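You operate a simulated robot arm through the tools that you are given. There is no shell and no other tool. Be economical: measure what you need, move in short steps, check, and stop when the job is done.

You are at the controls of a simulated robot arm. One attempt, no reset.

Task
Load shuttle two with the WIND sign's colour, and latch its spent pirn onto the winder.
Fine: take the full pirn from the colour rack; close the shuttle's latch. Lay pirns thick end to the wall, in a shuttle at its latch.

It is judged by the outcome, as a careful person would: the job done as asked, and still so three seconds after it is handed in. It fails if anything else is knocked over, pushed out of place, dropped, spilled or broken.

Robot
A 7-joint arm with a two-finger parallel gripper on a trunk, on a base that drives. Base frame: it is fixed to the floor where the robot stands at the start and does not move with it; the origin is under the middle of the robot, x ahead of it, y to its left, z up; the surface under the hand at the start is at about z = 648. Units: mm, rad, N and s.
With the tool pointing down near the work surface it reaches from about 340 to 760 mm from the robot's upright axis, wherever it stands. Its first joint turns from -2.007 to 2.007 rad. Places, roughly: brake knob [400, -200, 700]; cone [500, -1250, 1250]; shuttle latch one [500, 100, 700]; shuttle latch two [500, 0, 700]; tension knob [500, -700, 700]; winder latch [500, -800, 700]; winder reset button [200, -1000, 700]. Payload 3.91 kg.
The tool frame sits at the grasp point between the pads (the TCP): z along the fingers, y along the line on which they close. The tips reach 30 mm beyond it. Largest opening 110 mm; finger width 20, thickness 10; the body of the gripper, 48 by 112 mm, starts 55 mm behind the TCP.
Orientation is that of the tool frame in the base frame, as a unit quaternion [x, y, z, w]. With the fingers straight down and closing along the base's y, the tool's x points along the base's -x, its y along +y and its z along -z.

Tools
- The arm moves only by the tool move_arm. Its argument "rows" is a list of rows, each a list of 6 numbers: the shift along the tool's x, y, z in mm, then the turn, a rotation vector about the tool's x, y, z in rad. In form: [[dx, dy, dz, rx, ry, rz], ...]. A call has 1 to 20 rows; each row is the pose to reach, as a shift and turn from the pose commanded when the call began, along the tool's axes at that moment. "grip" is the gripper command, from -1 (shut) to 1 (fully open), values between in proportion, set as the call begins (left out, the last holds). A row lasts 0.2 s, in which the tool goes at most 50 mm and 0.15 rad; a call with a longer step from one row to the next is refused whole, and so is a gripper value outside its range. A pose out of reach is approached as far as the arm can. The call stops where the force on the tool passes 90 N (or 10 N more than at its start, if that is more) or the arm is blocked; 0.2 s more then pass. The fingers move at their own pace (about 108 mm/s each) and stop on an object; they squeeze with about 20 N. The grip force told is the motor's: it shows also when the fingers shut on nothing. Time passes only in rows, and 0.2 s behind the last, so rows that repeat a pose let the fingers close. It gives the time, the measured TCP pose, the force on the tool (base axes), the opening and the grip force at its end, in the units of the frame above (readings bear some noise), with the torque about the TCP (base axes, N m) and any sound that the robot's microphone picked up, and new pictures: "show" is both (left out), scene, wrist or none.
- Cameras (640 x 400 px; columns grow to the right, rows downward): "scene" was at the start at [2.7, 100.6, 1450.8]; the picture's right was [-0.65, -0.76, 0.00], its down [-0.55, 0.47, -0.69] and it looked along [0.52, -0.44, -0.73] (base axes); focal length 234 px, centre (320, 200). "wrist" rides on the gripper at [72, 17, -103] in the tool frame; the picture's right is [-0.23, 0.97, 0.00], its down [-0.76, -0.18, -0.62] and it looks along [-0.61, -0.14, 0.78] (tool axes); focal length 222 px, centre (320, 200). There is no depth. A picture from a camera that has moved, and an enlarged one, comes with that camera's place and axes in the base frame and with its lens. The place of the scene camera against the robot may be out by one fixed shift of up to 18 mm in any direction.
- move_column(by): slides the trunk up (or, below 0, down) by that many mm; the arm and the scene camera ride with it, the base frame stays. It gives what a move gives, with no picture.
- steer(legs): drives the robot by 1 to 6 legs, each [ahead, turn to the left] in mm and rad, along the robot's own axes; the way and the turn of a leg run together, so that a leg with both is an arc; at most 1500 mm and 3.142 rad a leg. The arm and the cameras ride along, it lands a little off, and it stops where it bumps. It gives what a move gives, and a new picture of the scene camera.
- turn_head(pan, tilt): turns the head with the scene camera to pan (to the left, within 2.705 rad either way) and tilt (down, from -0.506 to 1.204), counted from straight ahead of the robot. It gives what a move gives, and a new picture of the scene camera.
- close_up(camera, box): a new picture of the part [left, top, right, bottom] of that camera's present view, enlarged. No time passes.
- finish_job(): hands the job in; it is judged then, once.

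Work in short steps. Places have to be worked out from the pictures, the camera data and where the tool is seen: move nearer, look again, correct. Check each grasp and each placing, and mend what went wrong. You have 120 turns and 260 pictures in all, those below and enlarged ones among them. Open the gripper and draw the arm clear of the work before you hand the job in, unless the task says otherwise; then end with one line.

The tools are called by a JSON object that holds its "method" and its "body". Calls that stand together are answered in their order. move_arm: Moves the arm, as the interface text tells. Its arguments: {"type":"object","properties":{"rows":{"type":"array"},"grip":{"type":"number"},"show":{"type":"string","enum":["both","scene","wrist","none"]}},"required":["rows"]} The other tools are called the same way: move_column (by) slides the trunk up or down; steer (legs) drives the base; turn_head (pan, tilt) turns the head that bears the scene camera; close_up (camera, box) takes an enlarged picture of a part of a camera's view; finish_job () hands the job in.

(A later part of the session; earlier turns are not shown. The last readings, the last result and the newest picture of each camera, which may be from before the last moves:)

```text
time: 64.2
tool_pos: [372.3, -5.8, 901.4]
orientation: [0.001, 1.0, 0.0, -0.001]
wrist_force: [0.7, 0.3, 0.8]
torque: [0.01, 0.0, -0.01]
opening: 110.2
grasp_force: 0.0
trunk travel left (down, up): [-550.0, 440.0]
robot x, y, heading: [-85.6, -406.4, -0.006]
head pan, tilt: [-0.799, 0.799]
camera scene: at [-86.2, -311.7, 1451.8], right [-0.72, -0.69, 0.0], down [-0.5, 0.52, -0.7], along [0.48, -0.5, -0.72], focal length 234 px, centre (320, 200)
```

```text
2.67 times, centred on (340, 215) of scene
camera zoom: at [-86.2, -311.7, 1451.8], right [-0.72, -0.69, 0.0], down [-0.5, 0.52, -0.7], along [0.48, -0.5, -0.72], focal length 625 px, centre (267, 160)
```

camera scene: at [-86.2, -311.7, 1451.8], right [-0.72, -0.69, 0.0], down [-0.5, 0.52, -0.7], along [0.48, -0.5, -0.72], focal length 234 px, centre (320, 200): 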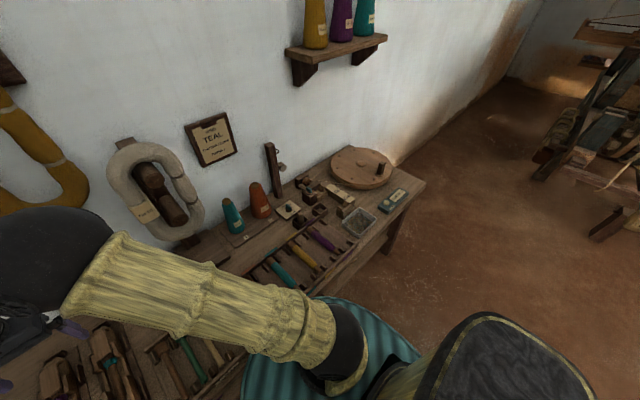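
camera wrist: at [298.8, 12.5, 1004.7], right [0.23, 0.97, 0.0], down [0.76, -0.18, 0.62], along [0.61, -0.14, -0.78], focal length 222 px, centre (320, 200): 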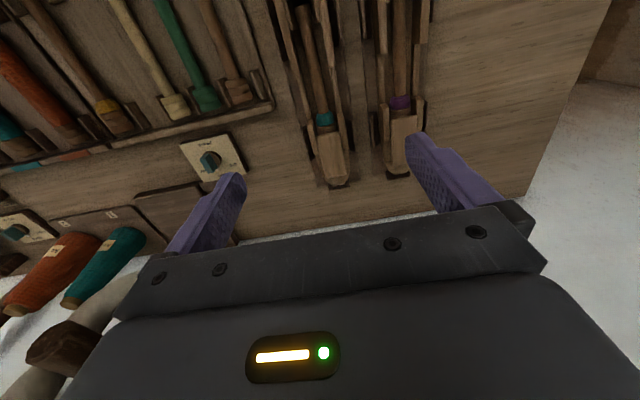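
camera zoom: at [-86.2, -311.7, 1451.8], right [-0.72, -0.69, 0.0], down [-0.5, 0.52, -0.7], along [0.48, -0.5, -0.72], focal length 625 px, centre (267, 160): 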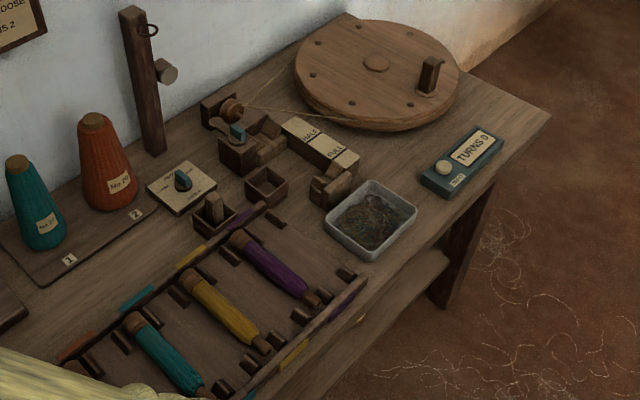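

{"method": "close_up", "body": {"camera": "scene", "box": [295, 165, 365, 215]}}

{"method": "turn_head", "body": {"pan": 0.4, "tilt": 0.9}}

```text
8.00 times, centred on (330, 190) of scene
camera zoom: at [-86.2, -311.7, 1451.8], right [-0.72, -0.69, 0.0], down [-0.5, 0.52, -0.7], along [0.48, -0.5, -0.72], focal length 1876 px, centre (240, 280)
```

zoom: 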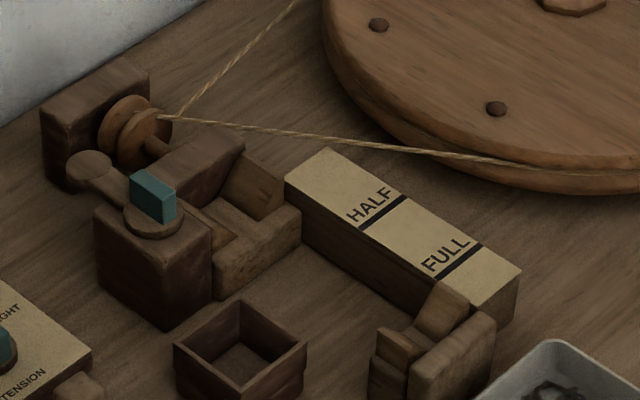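

```text
time: 65.6
tool_pos: [371.2, -5.3, 903.0]
orientation: [0.0, 1.0, 0.0, -0.001]
wrist_force: [0.2, -0.6, -0.3]
torque: [-0.01, -0.04, -0.01]
opening: 109.7
grasp_force: 0.0
trunk travel left (down, up): [-550.0, 440.0]
robot x, y, heading: [-83.9, -408.3, -0.001]
head pan, tilt: [0.4, 0.901]
camera scene: at [-72.6, -224.6, 1443.9], right [0.39, -0.92, 0.0], down [-0.72, -0.3, -0.62], along [0.57, 0.24, -0.78], focal length 234 px, centre (320, 200)
```

scene: 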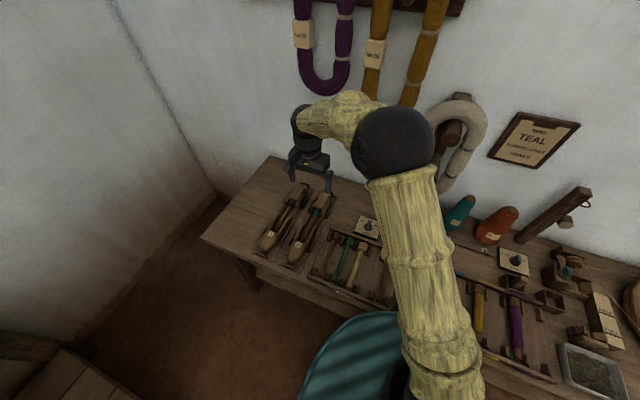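

Winder latch: a vertical pivot with a teal grip, arm pointing to the wall now (open); it must turn clockwise ~90° over the pocket. Now zoom on the shuttles.

{"method": "close_up", "body": {"camera": "scene", "box": [255, 170, 345, 270]}}

```text
4.00 times, centred on (300, 220) of scene
camera zoom: at [-72.6, -224.6, 1443.9], right [0.39, -0.92, 0.0], down [-0.72, -0.3, -0.62], along [0.57, 0.24, -0.78], focal length 938 px, centre (400, 120)
```

zoom: 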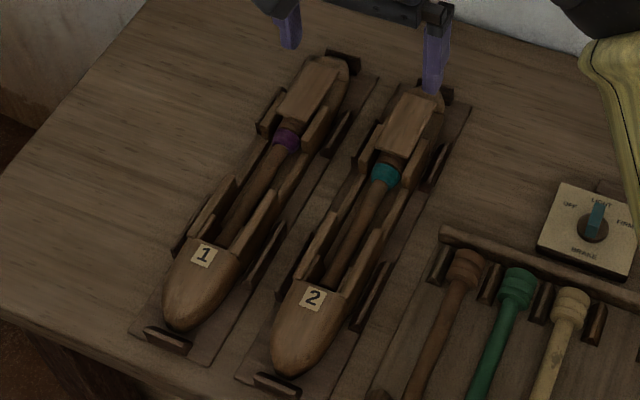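

I come down over the latch with the fingers part open for alignment.

{"method": "move_arm", "body": {"rows": [[-25, 0, 35, 0, 0, 0], [-50, 0, 70, 0, 0, 0], [-75, 0, 105, 0, 0, 0], [-96, 0, 140, 0, 0, 0], [-96, 0, 155, 0, 0, 0], [-96, 0, 155, 0, 0, 0]], "grip": 0.12, "show": "wrist"}}

{"method": "close_up", "body": {"camera": "wrist", "box": [220, 60, 440, 220]}}

{"method": "close_up", "body": {"camera": "scene", "box": [255, 170, 345, 230]}}

```text
time: 67.0
tool_pos: [467.2, -5.7, 744.9]
orientation: [0.0, 1.0, 0.0, -0.001]
wrist_force: [-1.0, 0.2, 1.5]
torque: [-0.01, 0.0, 0.02]
opening: 61.3
grasp_force: 0.2
trunk travel left (down, up): [-550.0, 440.0]
robot x, y, heading: [-84.6, -404.9, -0.004]
head pan, tilt: [0.4, 0.901]
camera wrist: at [393.4, 10.6, 847.2], right [0.23, 0.97, 0.0], down [0.76, -0.18, 0.62], along [0.61, -0.14, -0.78], focal length 222 px, centre (320, 200)
```

wrist: 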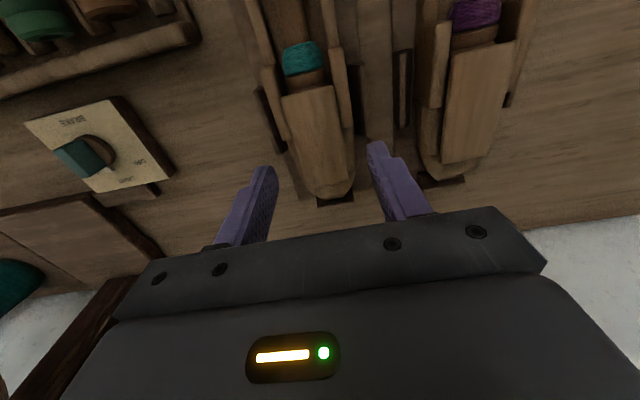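

```text
2.50 times, centred on (330, 140) of wrist
camera zoom: at [393.4, 10.6, 847.2], right [0.23, 0.97, 0.0], down [0.76, -0.18, 0.62], along [0.61, -0.14, -0.78], focal length 555 px, centre (295, 350)
```

zoom: 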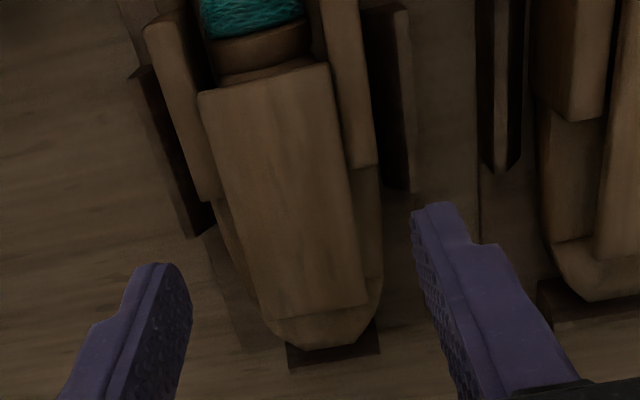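

```text
6.67 times, centred on (300, 200) of scene
camera zoom: at [-72.7, -224.6, 1443.9], right [0.39, -0.92, 0.0], down [-0.72, -0.3, -0.62], along [0.57, 0.24, -0.78], focal length 1563 px, centre (453, 200)
```

zoom: 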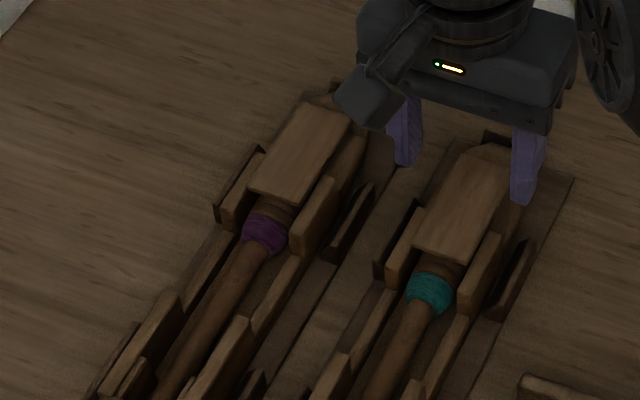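

Plank is x 427–507, y≈-23..12; cheeks end at x≈460. I descend with tips to ~676 at x≈474 and close to feel the plank's width.

{"method": "move_arm", "body": {"rows": [[-6, 0, 15, 0, 0, 0], [-6, 0, 30, 0, 0, 0], [-6, 0, 39, 0, 0, 0]], "show": "none"}}

{"method": "move_arm", "body": {"rows": [[0, 0, 0, 0, 0, 0], [0, 0, 0, 0, 0, 0]], "grip": -1, "show": "wrist"}}

{"method": "close_up", "body": {"camera": "wrist", "box": [220, 60, 440, 220]}}

```text
time: 67.8
tool_pos: [473.7, -4.9, 707.1]
orientation: [0.001, 1.0, 0.0, -0.001]
wrist_force: [0.0, 0.1, 0.3]
torque: [0.04, 0.03, -0.01]
opening: 61.6
grasp_force: 0.1
trunk travel left (down, up): [-550.0, 440.0]
robot x, y, heading: [-87.7, -406.6, -0.002]
head pan, tilt: [0.4, 0.901]
```

```text
time: 68.4
tool_pos: [472.3, -4.7, 706.4]
orientation: [-0.001, 1.0, 0.0, 0.0]
wrist_force: [1.2, -0.4, 0.1]
torque: [0.05, 0.09, -0.01]
opening: 7.9
grasp_force: 19.7
trunk travel left (down, up): [-550.0, 440.0]
robot x, y, heading: [-84.0, -409.7, -0.004]
head pan, tilt: [0.4, 0.901]
camera wrist: at [399.7, 12.1, 808.7], right [0.23, 0.97, 0.0], down [0.76, -0.18, 0.62], along [0.61, -0.14, -0.78], focal length 222 px, centre (320, 200)
```

wrist: 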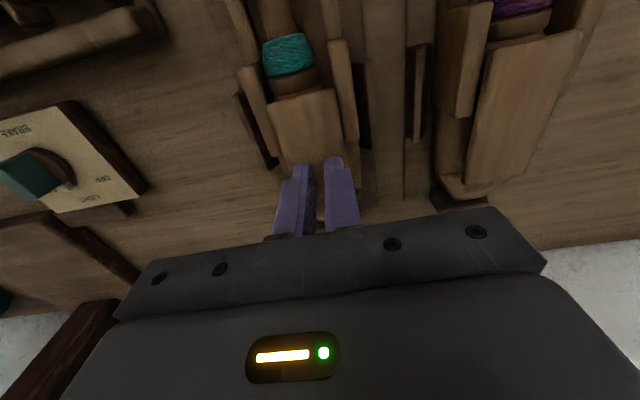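

```text
2.50 times, centred on (330, 140) of wrist
camera zoom: at [399.7, 12.1, 808.7], right [0.23, 0.97, 0.0], down [0.76, -0.18, 0.62], along [0.61, -0.14, -0.78], focal length 555 px, centre (295, 350)
```

zoom: 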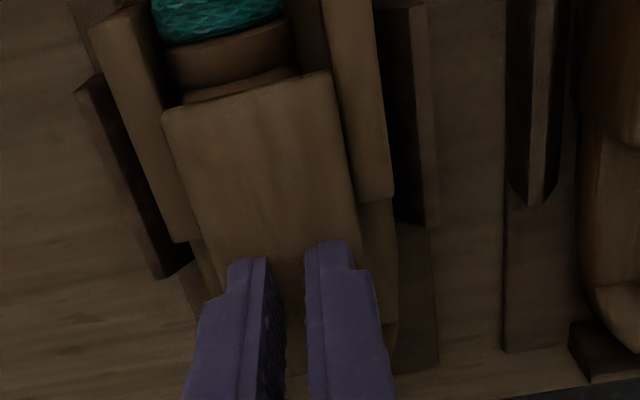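

The plank slopes: front edge z≈685, lower toward the wall. I'll grip its raised front edge instead, above the cheeks at x≈437.

{"method": "move_arm", "body": {"rows": [[0, 0, -15, 0, 0, 0], [18, 0, -15, 0, 0, 0], [36, 0, -15, 0, 0, 0], [36, 0, -8, 0, 0, 0], [36, 0, -2, 0, 0, 0], [36, 0, -2, 0, 0, 0]], "grip": 0.05, "show": "none"}}

{"method": "move_arm", "body": {"rows": [[0, 0, 0, 0, 0, 0], [0, 0, 0, 0, 0, 0], [0, 0, 0, 0, 0, 0]], "grip": -1, "show": "wrist"}}

{"method": "close_up", "body": {"camera": "wrist", "box": [220, 60, 440, 220]}}

```text
time: 69.8
tool_pos: [436.6, -5.3, 706.8]
orientation: [0.0, 1.0, -0.001, -0.001]
wrist_force: [0.1, 0.7, -0.3]
torque: [0.0, 0.0, -0.01]
opening: 57.7
grasp_force: 0.0
trunk travel left (down, up): [-550.0, 440.0]
robot x, y, heading: [-85.2, -405.6, -0.005]
head pan, tilt: [0.4, 0.901]
```

```text
time: 70.6
tool_pos: [439.0, -4.7, 706.5]
orientation: [0.0, 1.0, 0.0, -0.001]
wrist_force: [0.1, 2.0, 1.1]
torque: [0.0, -0.04, -0.09]
opening: 55.7
grasp_force: 19.8
trunk travel left (down, up): [-550.0, 440.0]
robot x, y, heading: [-81.2, -409.2, -0.006]
head pan, tilt: [0.4, 0.901]
camera wrist: at [364.8, 11.8, 809.6], right [0.23, 0.97, 0.0], down [0.76, -0.18, 0.62], along [0.61, -0.14, -0.78], focal length 222 px, centre (320, 200)
```

wrist: 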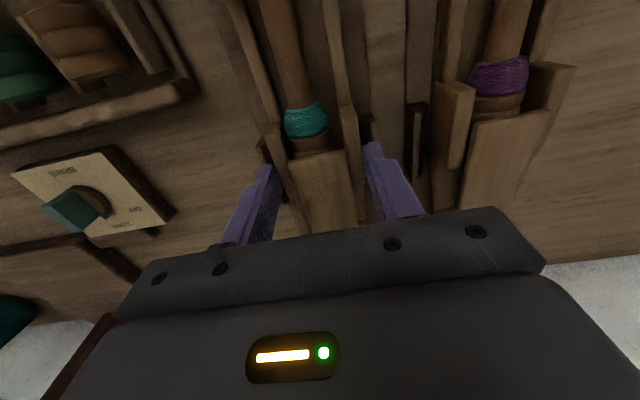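

```text
2.50 times, centred on (330, 140) of wrist
camera zoom: at [364.8, 11.8, 809.6], right [0.23, 0.97, 0.0], down [0.76, -0.18, 0.62], along [0.61, -0.14, -0.78], focal length 555 px, centre (295, 350)
```

zoom: 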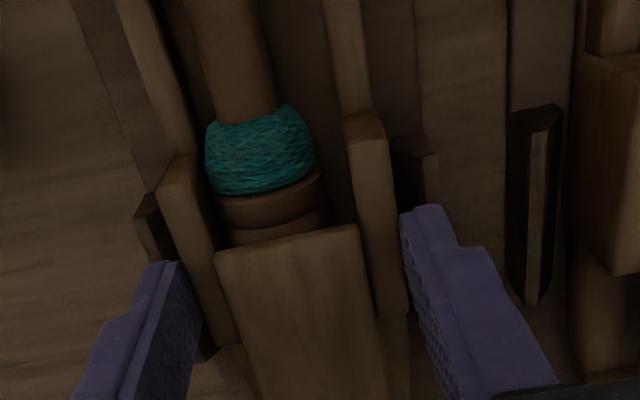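

The fingers closed on the cheeks (55.7). I raise 5 mm and try again.

{"method": "move_arm", "body": {"rows": [[0, 0, 0, 0, 0, 0], [0, 0, -5, 0, 0, 0], [0, 0, -5, 0, 0, 0]], "grip": 0.1, "show": "none"}}

{"method": "move_arm", "body": {"rows": [[0, 0, 0, 0, 0, 0], [0, 0, 0, 0, 0, 0], [0, 0, 0, 0, 0, 0]], "grip": -1, "show": "wrist"}}

{"method": "close_up", "body": {"camera": "wrist", "box": [220, 60, 440, 220]}}

```text
time: 71.4
tool_pos: [437.8, -5.2, 711.9]
orientation: [-0.001, 1.0, 0.0, -0.001]
wrist_force: [0.1, -0.2, 0.7]
torque: [-0.02, -0.01, 0.05]
opening: 60.2
grasp_force: 0.1
trunk travel left (down, up): [-550.0, 440.0]
robot x, y, heading: [-88.4, -408.5, 0.0]
head pan, tilt: [0.4, 0.901]
```

```text
time: 72.2
tool_pos: [437.5, -6.2, 712.4]
orientation: [0.0, 1.0, 0.001, 0.0]
wrist_force: [0.0, 0.0, 0.3]
torque: [-0.07, 0.09, -0.06]
opening: 55.9
grasp_force: 19.9
trunk travel left (down, up): [-550.0, 440.0]
robot x, y, heading: [-88.1, -407.2, -0.003]
head pan, tilt: [0.4, 0.901]
camera wrist: at [365.1, 11.6, 814.9], right [0.23, 0.97, 0.0], down [0.76, -0.18, 0.62], along [0.61, -0.14, -0.78], focal length 222 px, centre (320, 200)
```

wrist: 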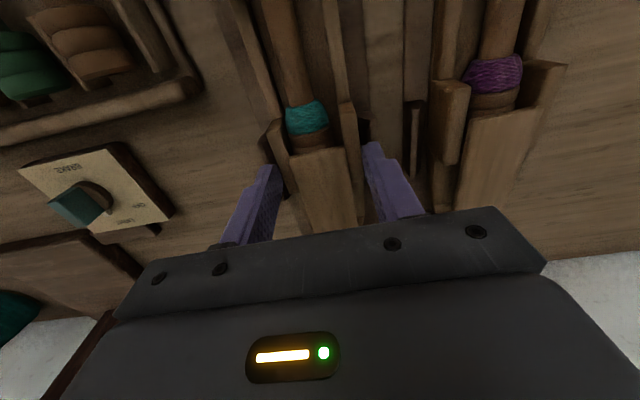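

```text
2.50 times, centred on (330, 140) of wrist
camera zoom: at [365.1, 11.6, 814.9], right [0.23, 0.97, 0.0], down [0.76, -0.18, 0.62], along [0.61, -0.14, -0.78], focal length 555 px, centre (295, 350)
```

zoom: 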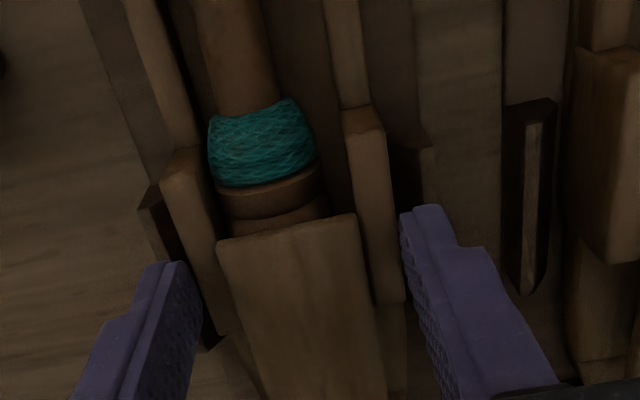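

Still the cheeks. I probe 4 and 8 mm higher, reading the opening.

{"method": "move_arm", "body": {"rows": [[0, 0, 0, 0, 0, 0], [0, 0, -4, 0, 0, 0], [0, 0, -4, 0, 0, 0]], "grip": 0.1, "show": "none"}}

{"method": "move_arm", "body": {"rows": [[0, 0, 0, 0, 0, 0], [0, 0, 0, 0, 0, 0], [0, 0, 0, 0, 0, 0]], "grip": -1, "show": "none"}}

```text
time: 73.0
tool_pos: [437.3, -4.6, 717.6]
orientation: [0.0, 1.0, 0.001, 0.0]
wrist_force: [-0.1, 0.3, -0.6]
torque: [0.0, 0.02, 0.03]
opening: 60.3
grasp_force: 0.1
trunk travel left (down, up): [-550.0, 440.0]
robot x, y, heading: [-88.0, -407.9, -0.003]
head pan, tilt: [0.4, 0.901]
```

```text
time: 73.8
tool_pos: [437.7, -4.9, 716.1]
orientation: [0.0, 1.0, 0.0, -0.001]
wrist_force: [-0.5, -0.2, -0.3]
torque: [0.01, 0.02, -0.02]
opening: 34.3
grasp_force: 20.2
trunk travel left (down, up): [-550.0, 440.0]
robot x, y, heading: [-87.3, -404.9, -0.002]
head pan, tilt: [0.4, 0.901]
```

That is the plank (34.3 wide). I lift it gently along an arc about a hinge near x≈505.

{"method": "move_arm", "body": {"rows": [[-3.5, 0, -5, 0, 0.075, 0], [-7.3, 0, -9.7, 0, 0.15, 0], [-7.3, 0, -9.7, 0, 0.15, 0]], "show": "wrist"}}

{"method": "close_up", "body": {"camera": "wrist", "box": [220, 60, 440, 220]}}

{"method": "close_up", "body": {"camera": "scene", "box": [255, 170, 345, 230]}}

```text
time: 74.6
tool_pos: [443.3, -6.1, 725.7]
orientation: [0.001, 0.997, 0.0, -0.076]
wrist_force: [0.6, -0.4, -3.4]
torque: [-0.01, -0.24, 0.02]
opening: 34.4
grasp_force: 19.5
trunk travel left (down, up): [-550.0, 440.0]
robot x, y, heading: [-83.2, -403.2, -0.005]
head pan, tilt: [0.4, 0.901]
camera wrist: at [388.1, 11.4, 838.2], right [0.22, 0.97, -0.03], down [0.85, -0.18, 0.5], along [0.48, -0.14, -0.86], focal length 222 px, centre (320, 200)
```

wrist: 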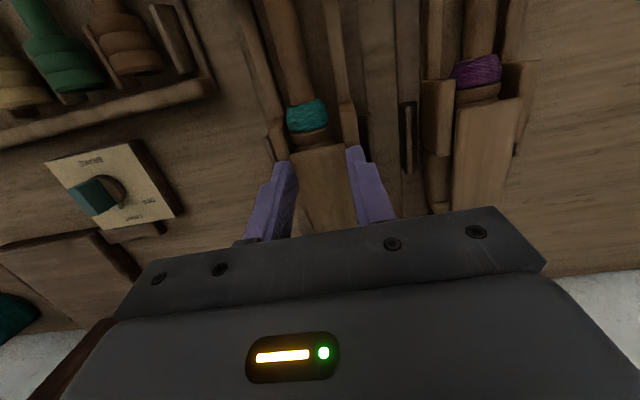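

```text
2.50 times, centred on (330, 140) of wrist
camera zoom: at [388.1, 11.4, 838.2], right [0.22, 0.97, -0.03], down [0.85, -0.18, 0.5], along [0.48, -0.14, -0.86], focal length 555 px, centre (295, 350)
```

zoom: 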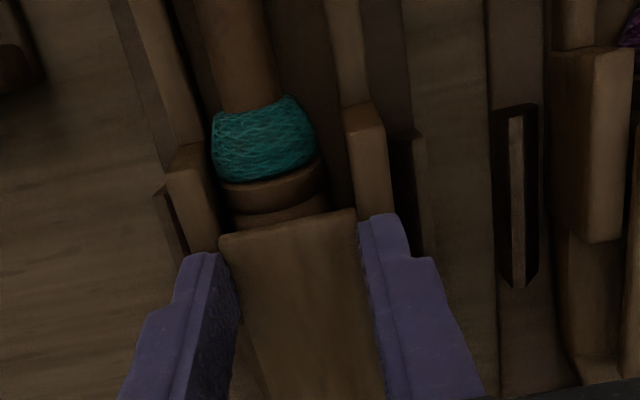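

```text
6.67 times, centred on (300, 200) of scene
camera zoom: at [-72.3, -224.4, 1443.9], right [0.39, -0.92, 0.0], down [-0.72, -0.3, -0.62], along [0.57, 0.24, -0.78], focal length 1563 px, centre (453, 200)
```

zoom: 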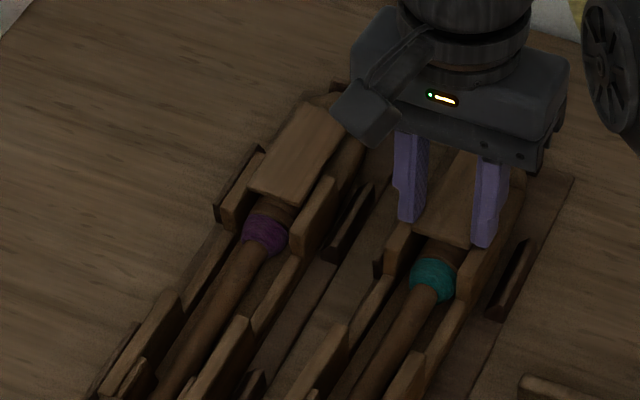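

The plank is lifting (small force). I continue the arc by 0.3 rad.

{"method": "move_arm", "body": {"rows": [[-3.5, 0, -5, 0, 0.075, 0], [-7.3, 0, -9.7, 0, 0.15, 0], [-11.5, 0, -14, 0, 0.225, 0], [-16, 0, -18.1, 0, 0.3, 0], [-16, 0, -18.1, 0, 0.3, 0]], "show": "wrist"}}

{"method": "close_up", "body": {"camera": "wrist", "box": [220, 60, 440, 220]}}

{"method": "close_up", "body": {"camera": "scene", "box": [255, 170, 345, 230]}}

```text
time: 75.8
tool_pos: [462.4, -5.2, 741.1]
orientation: [0.0, 0.974, 0.0, -0.225]
wrist_force: [0.2, 0.2, -3.7]
torque: [0.0, -0.27, -0.03]
opening: 34.7
grasp_force: 19.9
trunk travel left (down, up): [-550.0, 440.0]
robot x, y, heading: [-83.4, -407.3, -0.009]
head pan, tilt: [0.4, 0.901]
camera wrist: at [442.0, 11.1, 864.9], right [0.2, 0.97, -0.1], down [0.96, -0.18, 0.23], along [0.2, -0.14, -0.97], focal length 222 px, centre (320, 200)
```

wrist: 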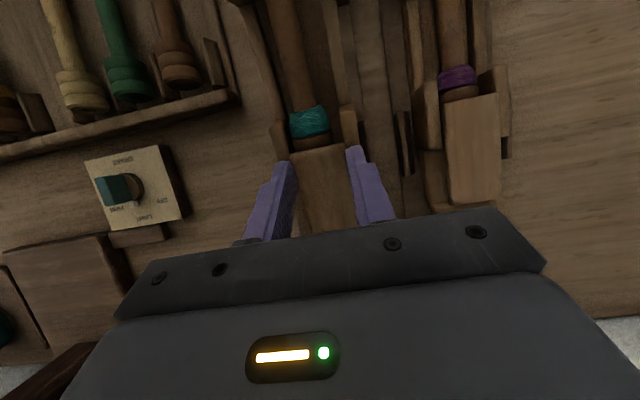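

```text
2.50 times, centred on (330, 140) of wrist
camera zoom: at [442.0, 11.1, 864.9], right [0.2, 0.97, -0.1], down [0.96, -0.18, 0.23], along [0.2, -0.14, -0.97], focal length 555 px, centre (295, 350)
```

zoom: 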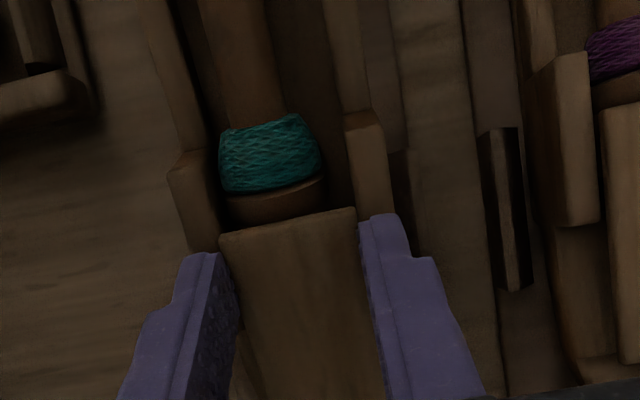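

```text
6.67 times, centred on (300, 200) of scene
camera zoom: at [-72.3, -224.4, 1443.8], right [0.39, -0.92, 0.0], down [-0.72, -0.3, -0.62], along [0.57, 0.24, -0.78], focal length 1563 px, centre (453, 200)
```

zoom: 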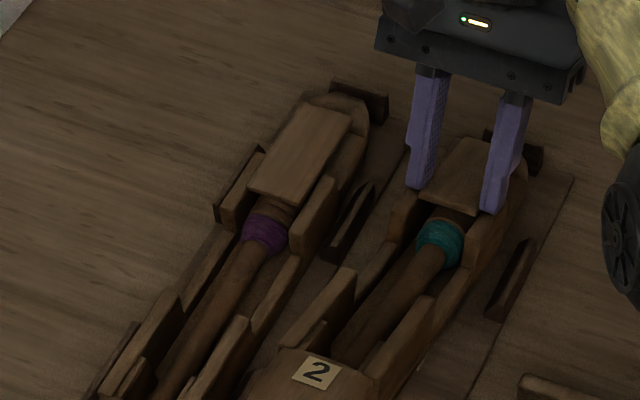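

The whole shuttle is lifting with the plank, so it does not open this way. I reverse the arc exactly to set it back down.

{"method": "move_arm", "body": {"rows": [[3.1, 0, 5.3, 0, -0.075, 0], [5.8, 0, 10.7, 0, -0.15, 0], [8.2, 0, 16.2, 0, -0.225, 0], [10.0, 0, 22.1, 0, -0.3, 0], [11.5, 0, 28.1, 0, -0.375, 0], [12.3, 0, 34.0, 0, -0.45, 0], [12.3, 0, 34.0, 0, -0.45, 0]], "show": "wrist"}}

{"method": "close_up", "body": {"camera": "scene", "box": [255, 170, 345, 230]}}

```text
time: 77.4
tool_pos: [437.0, -7.2, 717.9]
orientation: [0.0, 1.0, 0.0, 0.0]
wrist_force: [0.6, 0.9, 2.1]
torque: [0.05, 0.55, -0.03]
opening: 34.5
grasp_force: 20.6
trunk travel left (down, up): [-550.0, 440.0]
robot x, y, heading: [-87.1, -405.5, -0.004]
head pan, tilt: [0.4, 0.901]
camera wrist: at [364.1, 10.3, 819.2], right [0.23, 0.97, 0.0], down [0.76, -0.18, 0.62], along [0.61, -0.14, -0.78], focal length 222 px, centre (320, 200)
```

wrist: 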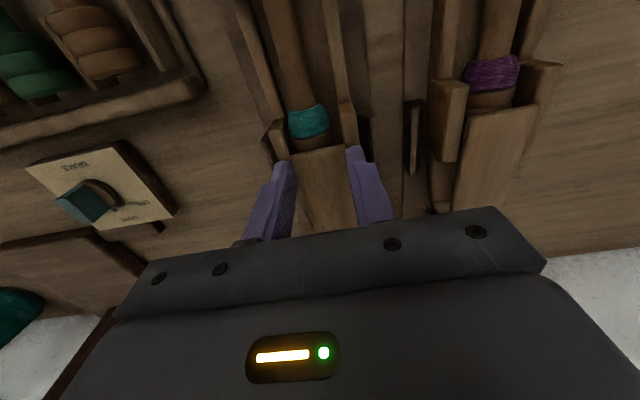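

```text
6.67 times, centred on (300, 200) of scene
camera zoom: at [-72.6, -224.7, 1444.0], right [0.39, -0.92, 0.0], down [-0.72, -0.3, -0.62], along [0.57, 0.24, -0.78], focal length 1563 px, centre (453, 200)
```

zoom: 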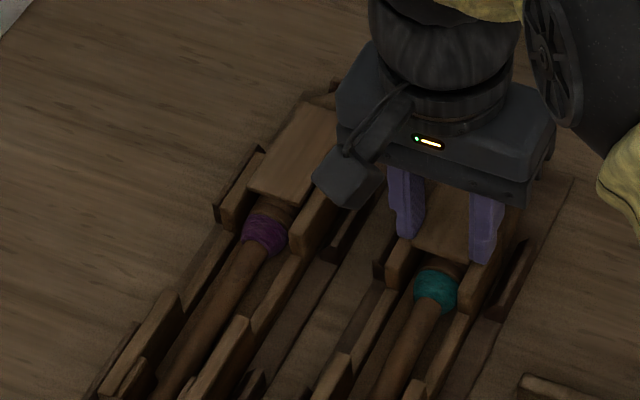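

Shuttle is down again. I release, back off and look at the latch from a low angle on the robot side.

{"method": "move_arm", "body": {"rows": [[0, 0, 0, 0, 0, 0], [0, 0, 0, 0, 0, 0], [0, 0, -20, 0, 0, 0], [0, 0, -45, 0, 0, 0]], "grip": 0.0, "show": "none"}}

{"method": "move_arm", "body": {"rows": [[20, 0, -10, 0, -0.12, 0], [40, 0, -10, 0, -0.24, 0], [60, 0, -10, 0, -0.36, 0], [70, 0, 0, 0, -0.48, 0], [70, 0, 20, 0, -0.6, 0], [70, 0, 42, 0, -0.6, 0], [70, 0, 42, 0, -0.6, 0]], "grip": 1, "show": "wrist"}}

{"method": "close_up", "body": {"camera": "wrist", "box": [240, 80, 400, 200]}}

```text
time: 78.4
tool_pos: [437.4, -5.0, 762.7]
orientation: [-0.001, 1.0, 0.0, -0.001]
wrist_force: [-0.9, -0.2, -0.9]
torque: [0.02, 0.0, -0.01]
opening: 54.9
grasp_force: 0.2
trunk travel left (down, up): [-550.0, 440.0]
robot x, y, heading: [-81.1, -405.9, -0.004]
head pan, tilt: [0.4, 0.901]
```

```text
time: 80.0
tool_pos: [367.1, -5.7, 720.1]
orientation: [0.001, 0.956, 0.0, 0.295]
wrist_force: [0.9, -0.4, 0.4]
torque: [0.02, 0.0, -0.02]
opening: 110.0
grasp_force: 0.0
trunk travel left (down, up): [-550.0, 440.0]
robot x, y, heading: [-80.2, -408.2, -0.006]
head pan, tilt: [0.4, 0.901]
camera wrist: at [248.8, 11.2, 763.8], right [0.19, 0.97, 0.13], down [0.28, -0.18, 0.94], along [0.94, -0.14, -0.3], focal length 222 px, centre (320, 200)
```

wrist: 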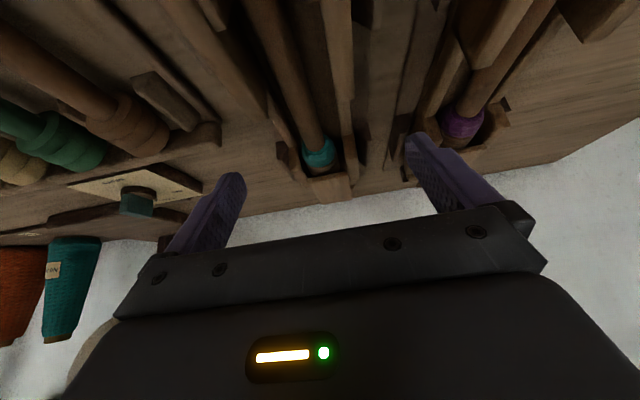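

```text
3.33 times, centred on (320, 140) of wrist
camera zoom: at [248.8, 11.2, 763.8], right [0.19, 0.97, 0.13], down [0.28, -0.18, 0.94], along [0.94, -0.14, -0.3], focal length 740 px, centre (320, 400)
```

zoom: 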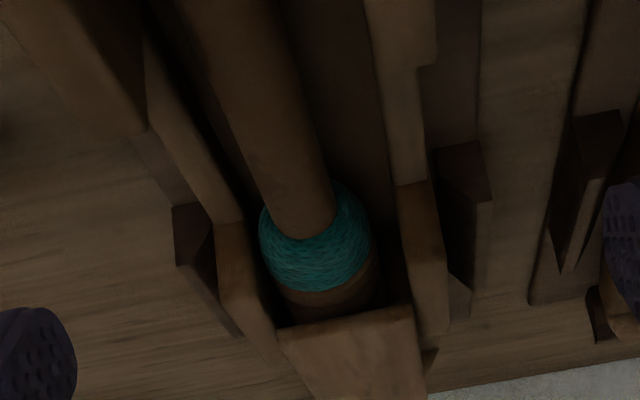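

Still ambiguous. I take a low side view of the tail from the -y side, to see the hinge and what is under the plank.

{"method": "move_arm", "body": {"rows": [[-25, 0, -25, 0, 0.12, 0], [-50, -20, -30, 0, 0.24, 0], [-75, -40, -30, 0, 0.36, 0], [-105, -60, -25, 0, 0.48, 0], [-133, -80, -18, 0, 0.6, 0], [-133, -80, -18, 0, 0.6, 0]], "show": "none"}}

{"method": "move_arm", "body": {"rows": [[-3, 0, 0, 0, 0, -0.145], [-6, 0, 0, 0, 0, -0.29], [-9, 0, 0, 0, 0, -0.435], [-12, 0, 0, 0, 0, -0.58], [-15, 0, 0, 0, 0, -0.725], [-18, 0, 0, 0, 0, -0.87], [-20, 0, 0, 0, 0, -1.015], [-20, 0, 0, 0, 0, -1.16], [-20, 0, 0, 0, 0, -1.305], [-20, 0, 0, 0, 0, -1.45], [-20, 0, 0, 0, 0, -1.57], [-20, 0, 0, 0, 0, -1.57]], "show": "none"}}

{"method": "move_arm", "body": {"rows": [[0, 0, 20, 0, -0.13, 0], [0, 0, 40, 0, -0.26, 0], [0, 0, 60, 0, -0.4, 0], [0, 0, 80, 0, -0.5, 0], [0, 0, 105, 0, -0.6, 0], [0, 0, 105, 0, -0.6, 0]], "show": "wrist"}}

{"method": "close_up", "body": {"camera": "wrist", "box": [240, 80, 400, 200]}}

```text
time: 81.4
tool_pos: [469.3, -87.6, 811.0]
orientation: [0.0, 1.0, 0.0, -0.002]
wrist_force: [0.6, 0.0, -0.1]
torque: [0.06, 0.03, -0.01]
opening: 110.0
grasp_force: 0.1
trunk travel left (down, up): [-550.0, 440.0]
robot x, y, heading: [-84.5, -410.5, -0.003]
head pan, tilt: [0.4, 0.901]
```

```text
time: 84.0
tool_pos: [487.2, -85.7, 810.3]
orientation: [0.708, -0.706, -0.001, 0.0]
wrist_force: [0.9, -0.2, 0.1]
torque: [0.02, -0.01, 0.04]
opening: 109.8
grasp_force: 0.0
trunk travel left (down, up): [-550.0, 440.0]
robot x, y, heading: [-86.1, -406.0, -0.005]
head pan, tilt: [0.4, 0.901]
```

```text
time: 85.4
tool_pos: [487.3, -85.6, 702.9]
orientation: [-0.674, 0.676, 0.211, 0.21]
wrist_force: [-0.6, -0.1, -0.5]
torque: [0.02, 0.0, 0.01]
opening: 110.1
grasp_force: 0.0
trunk travel left (down, up): [-550.0, 440.0]
robot x, y, heading: [-83.6, -405.6, -0.005]
head pan, tilt: [0.4, 0.901]
camera wrist: at [470.1, -203.6, 746.5], right [-0.97, 0.19, 0.13], down [0.18, 0.27, 0.94], along [0.14, 0.94, -0.3], focal length 222 px, centre (320, 200)
```

wrist: 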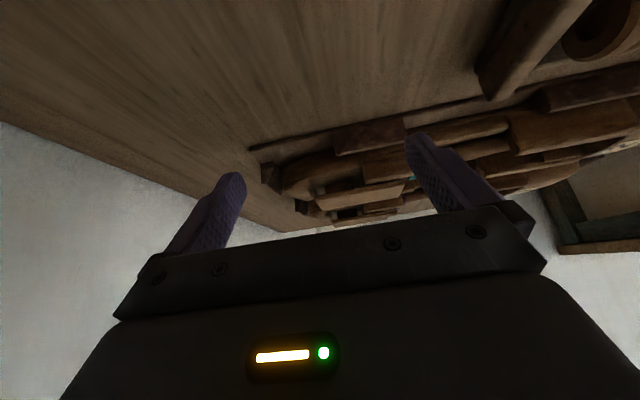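

```text
3.33 times, centred on (320, 140) of wrist
camera zoom: at [470.1, -203.6, 746.5], right [-0.97, 0.19, 0.13], down [0.18, 0.27, 0.94], along [0.14, 0.94, -0.3], focal length 740 px, centre (320, 400)
```

zoom: 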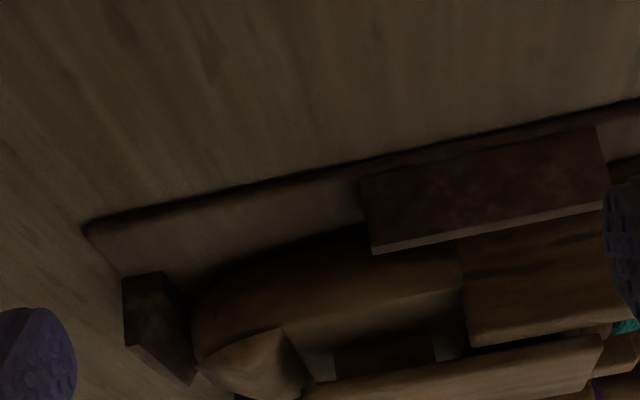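

{"method": "close_up", "body": {"camera": "wrist", "box": [280, 150, 410, 230]}}

```text
4.92 times, centred on (345, 190) of wrist
camera zoom: at [470.1, -203.6, 746.5], right [-0.97, 0.19, 0.13], down [0.18, 0.27, 0.94], along [0.14, 0.94, -0.3], focal length 1094 px, centre (197, 249)
```

zoom: 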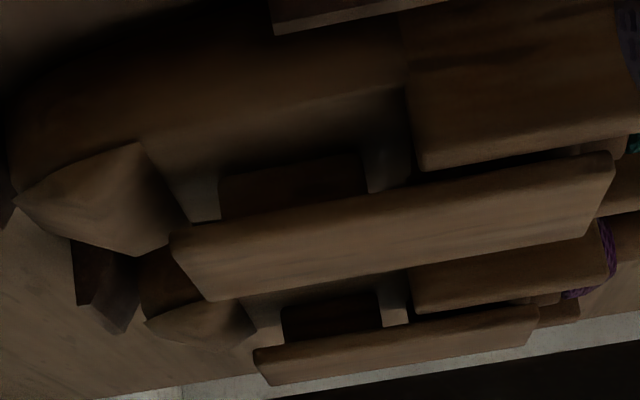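

The plank is a thin board lying just above the cheeks with empty space under its rear — it may well swivel on an upright pin at the tail. I go back to the default pose and grip its front again to test sideways.

{"method": "move_arm", "body": {"rows": [[-15, 0, -20, 0, 0.12, 0], [-30, 0, -40, 0, 0.24, 0], [-45, 0, -60, 0, 0.36, 0], [-55, 0, -75, 0, 0.48, 0], [-59, 0, -87, 0, 0.6, 0], [-59, 0, -87, 0, 0.6, 0]], "grip": 0.0, "show": "none"}}

{"method": "move_arm", "body": {"rows": [[-10, 5, 0, 0, 0, 0.145], [-20, 10, 0, 0, 0, 0.29], [-30, 15, 0, 0, 0, 0.435], [-40, 20, 0, 0, 0, 0.58], [-50, 25, 0, 0, 0, 0.725], [-60, 30, 10, 0, 0, 0.87], [-70, 40, 20, 0, 0, 1.015], [-80, 50, 30, 0, 0, 1.16], [-81, 50, 40, 0, 0, 1.305], [-81, 50, 50, 0, 0, 1.45], [-81, 50, 60, 0, 0, 1.57], [-81, 50, 60, 0, 0, 1.57]], "show": "wrist"}}

```text
time: 86.8
tool_pos: [487.4, -85.9, 810.9]
orientation: [-0.707, 0.708, 0.0, -0.001]
wrist_force: [-1.1, 0.6, 0.4]
torque: [0.0, -0.04, -0.02]
opening: 55.0
grasp_force: 0.0
trunk travel left (down, up): [-550.0, 440.0]
robot x, y, heading: [-84.2, -405.8, -0.002]
head pan, tilt: [0.4, 0.901]
```

```text
time: 89.4
tool_pos: [437.9, -6.3, 750.3]
orientation: [0.001, 1.0, 0.0, -0.001]
wrist_force: [0.4, 0.2, 0.4]
torque: [0.03, 0.01, 0.0]
opening: 55.0
grasp_force: 0.0
trunk travel left (down, up): [-550.0, 440.0]
robot x, y, heading: [-82.1, -406.3, -0.004]
head pan, tilt: [0.4, 0.901]
camera wrist: at [364.5, 10.9, 852.2], right [0.23, 0.97, 0.0], down [0.76, -0.18, 0.62], along [0.61, -0.14, -0.78], focal length 222 px, centre (320, 200)
```

wrist: 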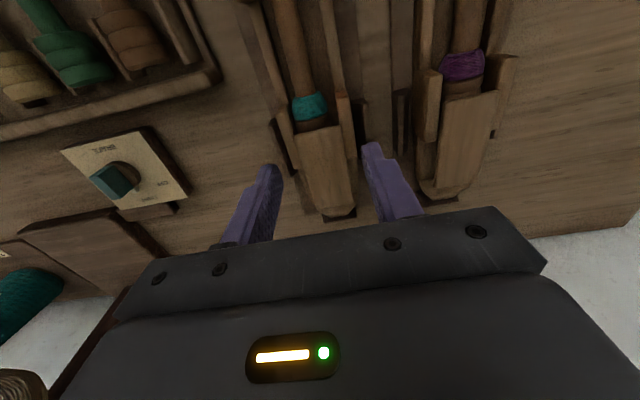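

I lower, grip the front, then nudge 4 mm toward +y with matching yaw.

{"method": "move_arm", "body": {"rows": [[0, 0, 20, 0, 0, 0], [0, 0, 34, 0, 0, 0]], "show": "none"}}

{"method": "move_arm", "body": {"rows": [[0, 0, 0, 0, 0, 0], [0, 0, 0, 0, 0, 0]], "grip": -1, "show": "none"}}

{"method": "move_arm", "body": {"rows": [[0, 2, 0, 0, 0, 0.033], [0, 4, 0, 0, 0, 0.066]], "show": "wrist"}}

{"method": "close_up", "body": {"camera": "wrist", "box": [220, 60, 440, 220]}}

```text
time: 90.0
tool_pos: [436.8, -5.5, 715.6]
orientation: [0.0, 1.0, 0.0, -0.001]
wrist_force: [-0.8, 0.0, 0.6]
torque: [0.0, 0.0, -0.03]
opening: 54.9
grasp_force: 0.1
trunk travel left (down, up): [-550.0, 440.0]
robot x, y, heading: [-85.7, -407.3, -0.0]
head pan, tilt: [0.4, 0.901]
```

```text
time: 90.6
tool_pos: [436.9, -5.2, 715.5]
orientation: [0.0, 1.0, -0.001, -0.001]
wrist_force: [-0.4, -0.5, 0.1]
torque: [0.06, 0.06, -0.02]
opening: 34.5
grasp_force: 20.1
trunk travel left (down, up): [-550.0, 440.0]
robot x, y, heading: [-83.5, -403.0, -0.004]
head pan, tilt: [0.4, 0.901]
```

```text
time: 91.2
tool_pos: [437.5, -2.9, 715.2]
orientation: [0.033, 0.999, 0.0, 0.0]
wrist_force: [2.4, -4.3, 0.0]
torque: [-0.26, -0.06, 0.75]
opening: 35.1
grasp_force: 19.8
trunk travel left (down, up): [-550.0, 440.0]
robot x, y, heading: [-86.1, -405.4, 0.002]
head pan, tilt: [0.4, 0.901]
camera wrist: at [366.0, 19.2, 817.9], right [0.29, 0.96, 0.0], down [0.75, -0.23, 0.62], along [0.6, -0.18, -0.78], focal length 222 px, centre (320, 200)
```

wrist: 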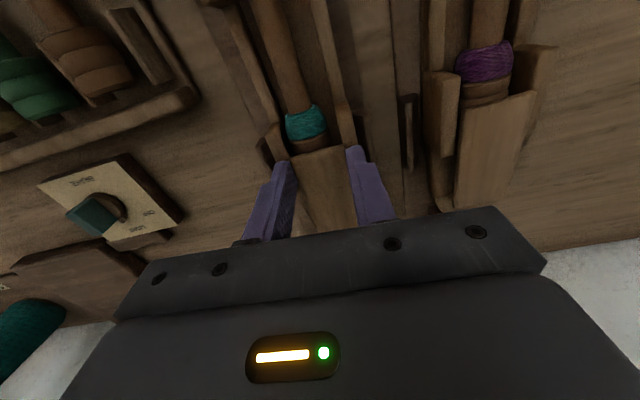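

```text
2.50 times, centred on (330, 140) of wrist
camera zoom: at [366.0, 19.2, 817.9], right [0.29, 0.96, 0.0], down [0.75, -0.23, 0.62], along [0.6, -0.18, -0.78], focal length 555 px, centre (295, 350)
```

zoom: 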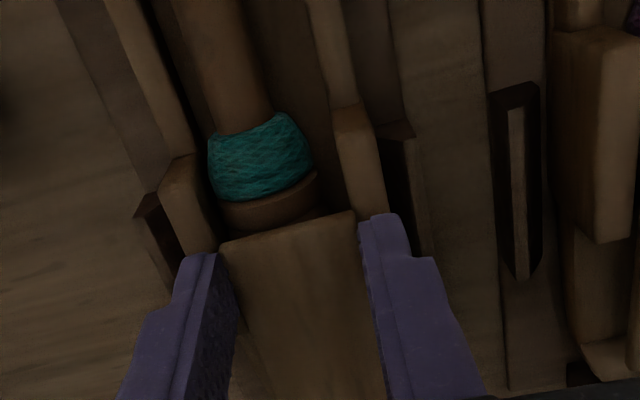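

It resists (0.75 N m), so no swivel; I undo that. The void under the plank's rear suggests a press lever: I'll test pressing the rear end down with closed fingers.

{"method": "move_arm", "body": {"rows": [[0.2, -2, 0, 0, 0, -0.033], [0.3, -4, 0, 0, 0, -0.066], [0.3, -4, 0, 0, 0, -0.066]], "show": "none"}}

{"method": "move_arm", "body": {"rows": [[0, 0, 0, 0, 0, 0], [0, 0, -15, 0, 0, 0], [0, 0, -30, 0, 0, 0]], "grip": 0.0, "show": "none"}}

{"method": "move_arm", "body": {"rows": [[-30, 0, 0, 0, 0, 0], [-56, 0, 0, 0, 0, 0], [-56, 0, 15, 0, 0, 0], [-56, 0, 22, 0, 0, 0], [-56, 0, 22, 0, 0, 0]], "grip": -1, "show": "wrist"}}

{"method": "close_up", "body": {"camera": "wrist", "box": [220, 60, 440, 220]}}

```text
time: 92.0
tool_pos: [436.0, -5.0, 714.6]
orientation: [-0.001, 1.0, -0.001, -0.001]
wrist_force: [0.1, -0.2, 0.4]
torque: [-0.01, -0.24, -0.01]
opening: 34.3
grasp_force: 20.0
trunk travel left (down, up): [-550.0, 440.0]
robot x, y, heading: [-85.3, -405.1, -0.002]
head pan, tilt: [0.4, 0.901]
```

```text
time: 92.8
tool_pos: [437.2, -5.7, 745.3]
orientation: [-0.001, 1.0, 0.0, -0.001]
wrist_force: [0.1, 0.1, 0.3]
torque: [-0.04, 0.01, 0.0]
opening: 55.0
grasp_force: 0.1
trunk travel left (down, up): [-550.0, 440.0]
robot x, y, heading: [-83.4, -404.4, -0.004]
head pan, tilt: [0.4, 0.901]
```

```text
time: 94.0
tool_pos: [493.1, -3.9, 724.6]
orientation: [0.0, 1.0, 0.001, -0.001]
wrist_force: [0.3, 0.7, 0.8]
torque: [-0.02, 0.01, -0.01]
opening: 0.1
grasp_force: 19.8
trunk travel left (down, up): [-550.0, 440.0]
robot x, y, heading: [-82.5, -404.2, -0.003]
head pan, tilt: [0.4, 0.901]
camera wrist: at [420.9, 12.2, 826.1], right [0.23, 0.97, 0.0], down [0.76, -0.18, 0.62], along [0.61, -0.14, -0.78], focal length 222 px, centre (320, 200)
```

wrist: 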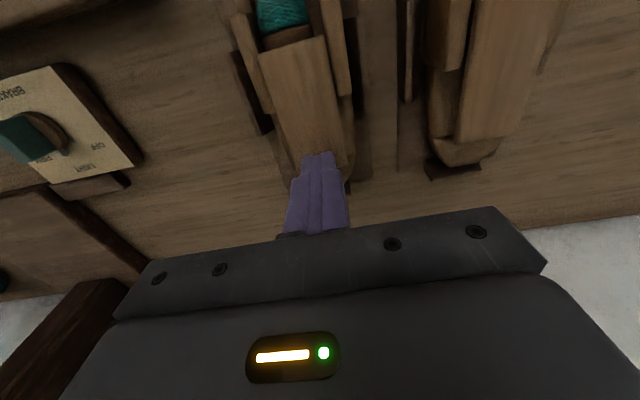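

```text
2.50 times, centred on (330, 140) of wrist
camera zoom: at [420.9, 12.2, 826.1], right [0.23, 0.97, 0.0], down [0.76, -0.18, 0.62], along [0.61, -0.14, -0.78], focal length 555 px, centre (295, 350)
```

zoom: 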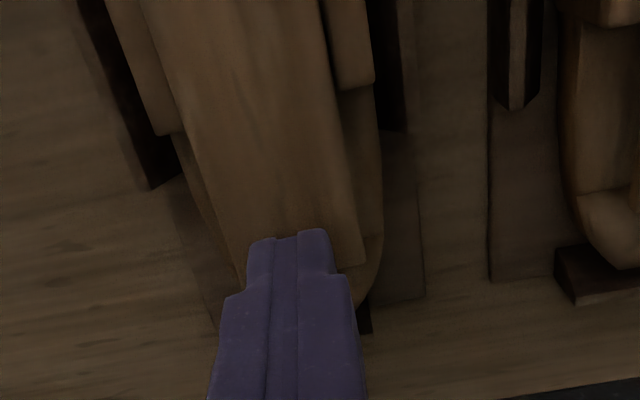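

Fully closed reads 0.1, so the earlier 7.9 was a real thin part. I now press gently in small steps.

{"method": "move_arm", "body": {"rows": [[0, 0, 2, 0, 0, 0], [0, 0, 4, 0, 0, 0], [0, 0, 6, 0, 0, 0]], "show": "none"}}

{"method": "move_arm", "body": {"rows": [[0, 0, 2, 0, 0, 0], [0, 0, 4, 0, 0, 0]], "show": "none"}}

```text
time: 94.8
tool_pos: [494.3, -5.9, 719.4]
orientation: [0.0, 1.0, 0.001, 0.002]
wrist_force: [2.0, -1.6, 14.1]
torque: [-0.02, 0.05, 0.01]
opening: 0.0
grasp_force: 20.6
trunk travel left (down, up): [-550.0, 440.0]
robot x, y, heading: [-79.7, -406.2, -0.002]
head pan, tilt: [0.4, 0.901]
```

```text
time: 95.4
tool_pos: [494.8, -4.7, 718.3]
orientation: [0.0, 1.0, 0.003, 0.004]
wrist_force: [14.6, 0.6, 34.0]
torque: [0.07, -0.11, -0.03]
opening: 0.0
grasp_force: 20.2
trunk travel left (down, up): [-550.0, 440.0]
robot x, y, heading: [-82.8, -408.8, -0.007]
head pan, tilt: [0.4, 0.901]
```

The rear is solid (34 N, no give). Next test: grip the front again and slide it gently toward the wall.

{"method": "move_arm", "body": {"rows": [[0, 0, -15, 0, 0, 0], [0, 0, -30, 0, 0, 0], [30, 0, -30, 0, 0, 0], [56, 0, -30, 0, 0, 0], [56, 0, -10, 0, 0, 0], [56, 0, -1, 0, 0, 0]], "grip": 0.0, "show": "none"}}

{"method": "move_arm", "body": {"rows": [[0, 0, 0, 0, 0, 0], [0, 0, 0, 0, 0, 0], [0, 0, 0, 0, 0, 0]], "grip": -1, "show": "none"}}

{"method": "move_arm", "body": {"rows": [[-2, 0, 0, 0, 0, 0], [-5, 0, 0, 0, 0, 0]], "show": "wrist"}}

{"method": "close_up", "body": {"camera": "wrist", "box": [220, 60, 440, 220]}}

```text
time: 96.8
tool_pos: [434.3, -6.1, 715.3]
orientation: [0.001, 1.0, 0.0, 0.0]
wrist_force: [-0.2, 0.2, 0.0]
torque: [0.02, 0.04, -0.02]
opening: 55.0
grasp_force: 0.2
trunk travel left (down, up): [-550.0, 440.0]
robot x, y, heading: [-83.6, -405.3, -0.003]
head pan, tilt: [0.4, 0.901]
```

```text
time: 97.6
tool_pos: [434.6, -5.9, 715.0]
orientation: [0.0, 1.0, 0.0, -0.001]
wrist_force: [-1.7, -0.8, 0.0]
torque: [0.01, 0.04, 0.03]
opening: 34.5
grasp_force: 20.0
trunk travel left (down, up): [-550.0, 440.0]
robot x, y, heading: [-79.0, -407.8, 0.0]
head pan, tilt: [0.4, 0.901]
```

```text
time: 98.2
tool_pos: [441.2, -5.9, 714.8]
orientation: [0.0, 1.0, -0.001, -0.002]
wrist_force: [-0.6, -0.6, -0.4]
torque: [-0.01, -0.24, 0.01]
opening: 34.6
grasp_force: 20.0
trunk travel left (down, up): [-550.0, 440.0]
robot x, y, heading: [-86.5, -406.6, -0.005]
head pan, tilt: [0.4, 0.901]
camera wrist: at [368.4, 12.2, 817.7], right [0.23, 0.97, 0.0], down [0.76, -0.18, 0.62], along [0.61, -0.14, -0.78], focal length 222 px, centre (320, 200)
```

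wrist: 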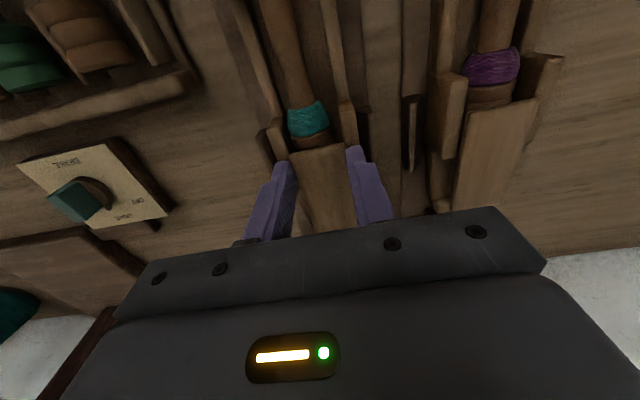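

```text
2.50 times, centred on (330, 140) of wrist
camera zoom: at [368.4, 12.2, 817.7], right [0.23, 0.97, 0.0], down [0.76, -0.18, 0.62], along [0.61, -0.14, -0.78], focal length 555 px, centre (295, 350)
```

zoom: 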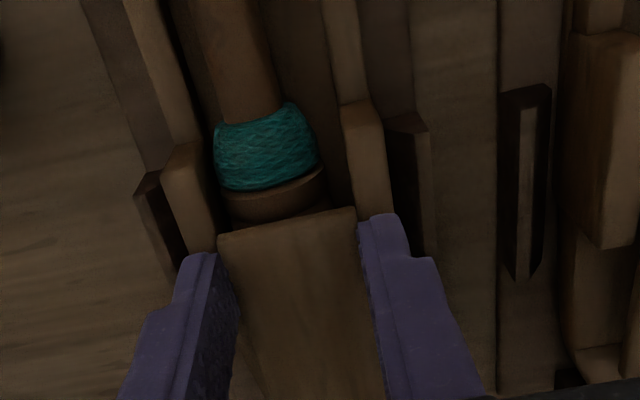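

The shuttle itself slid ~5 mm in its tray slack. I continue a little until the tail cleat holds it, watching force.

{"method": "move_arm", "body": {"rows": [[-2, 0, 0, 0, 0, 0], [-4, 0, 0, 0, 0, 0]], "show": "none"}}

{"method": "move_arm", "body": {"rows": [[-2, 0, 0, 0, 0, 0], [-4, 0, 0, 0, 0, 0]], "show": "wrist"}}

{"method": "close_up", "body": {"camera": "wrist", "box": [220, 60, 440, 220]}}

```text
time: 98.8
tool_pos: [442.6, -2.9, 715.6]
orientation: [-0.001, 1.0, 0.0, -0.002]
wrist_force: [-8.5, 0.5, -0.5]
torque: [0.03, 0.18, 0.0]
opening: 34.8
grasp_force: 19.9
trunk travel left (down, up): [-550.0, 440.0]
robot x, y, heading: [-82.9, -407.9, -0.003]
head pan, tilt: [0.4, 0.901]
```

```text
time: 99.4
tool_pos: [445.7, -5.3, 715.8]
orientation: [-0.001, 1.0, 0.0, 0.0]
wrist_force: [-19.7, 0.8, 1.5]
torque: [-0.01, 0.65, 0.0]
opening: 34.7
grasp_force: 20.1
trunk travel left (down, up): [-550.0, 440.0]
robot x, y, heading: [-80.8, -409.6, -0.007]
head pan, tilt: [0.4, 0.901]
camera wrist: at [373.7, 12.7, 818.6], right [0.23, 0.97, 0.0], down [0.76, -0.18, 0.62], along [0.61, -0.14, -0.78], focal length 222 px, centre (320, 200)
```

wrist: 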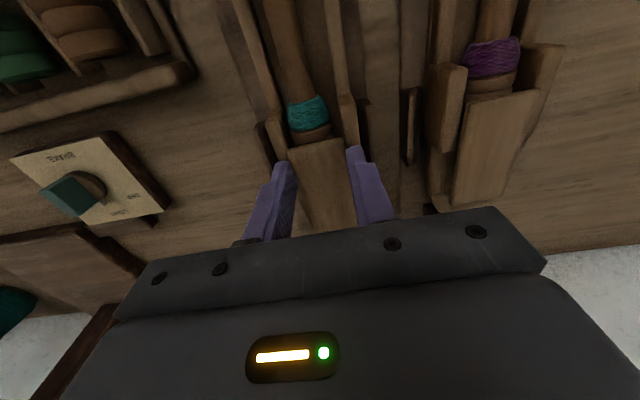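

```text
2.50 times, centred on (330, 140) of wrist
camera zoom: at [373.7, 12.7, 818.6], right [0.23, 0.97, 0.0], down [0.76, -0.18, 0.62], along [0.61, -0.14, -0.78], focal length 555 px, centre (295, 350)
```

zoom: 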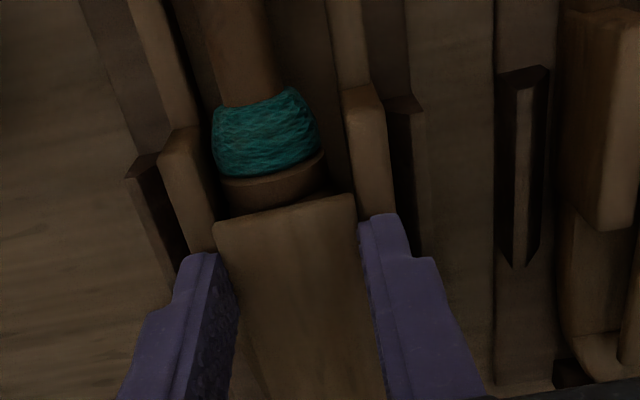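

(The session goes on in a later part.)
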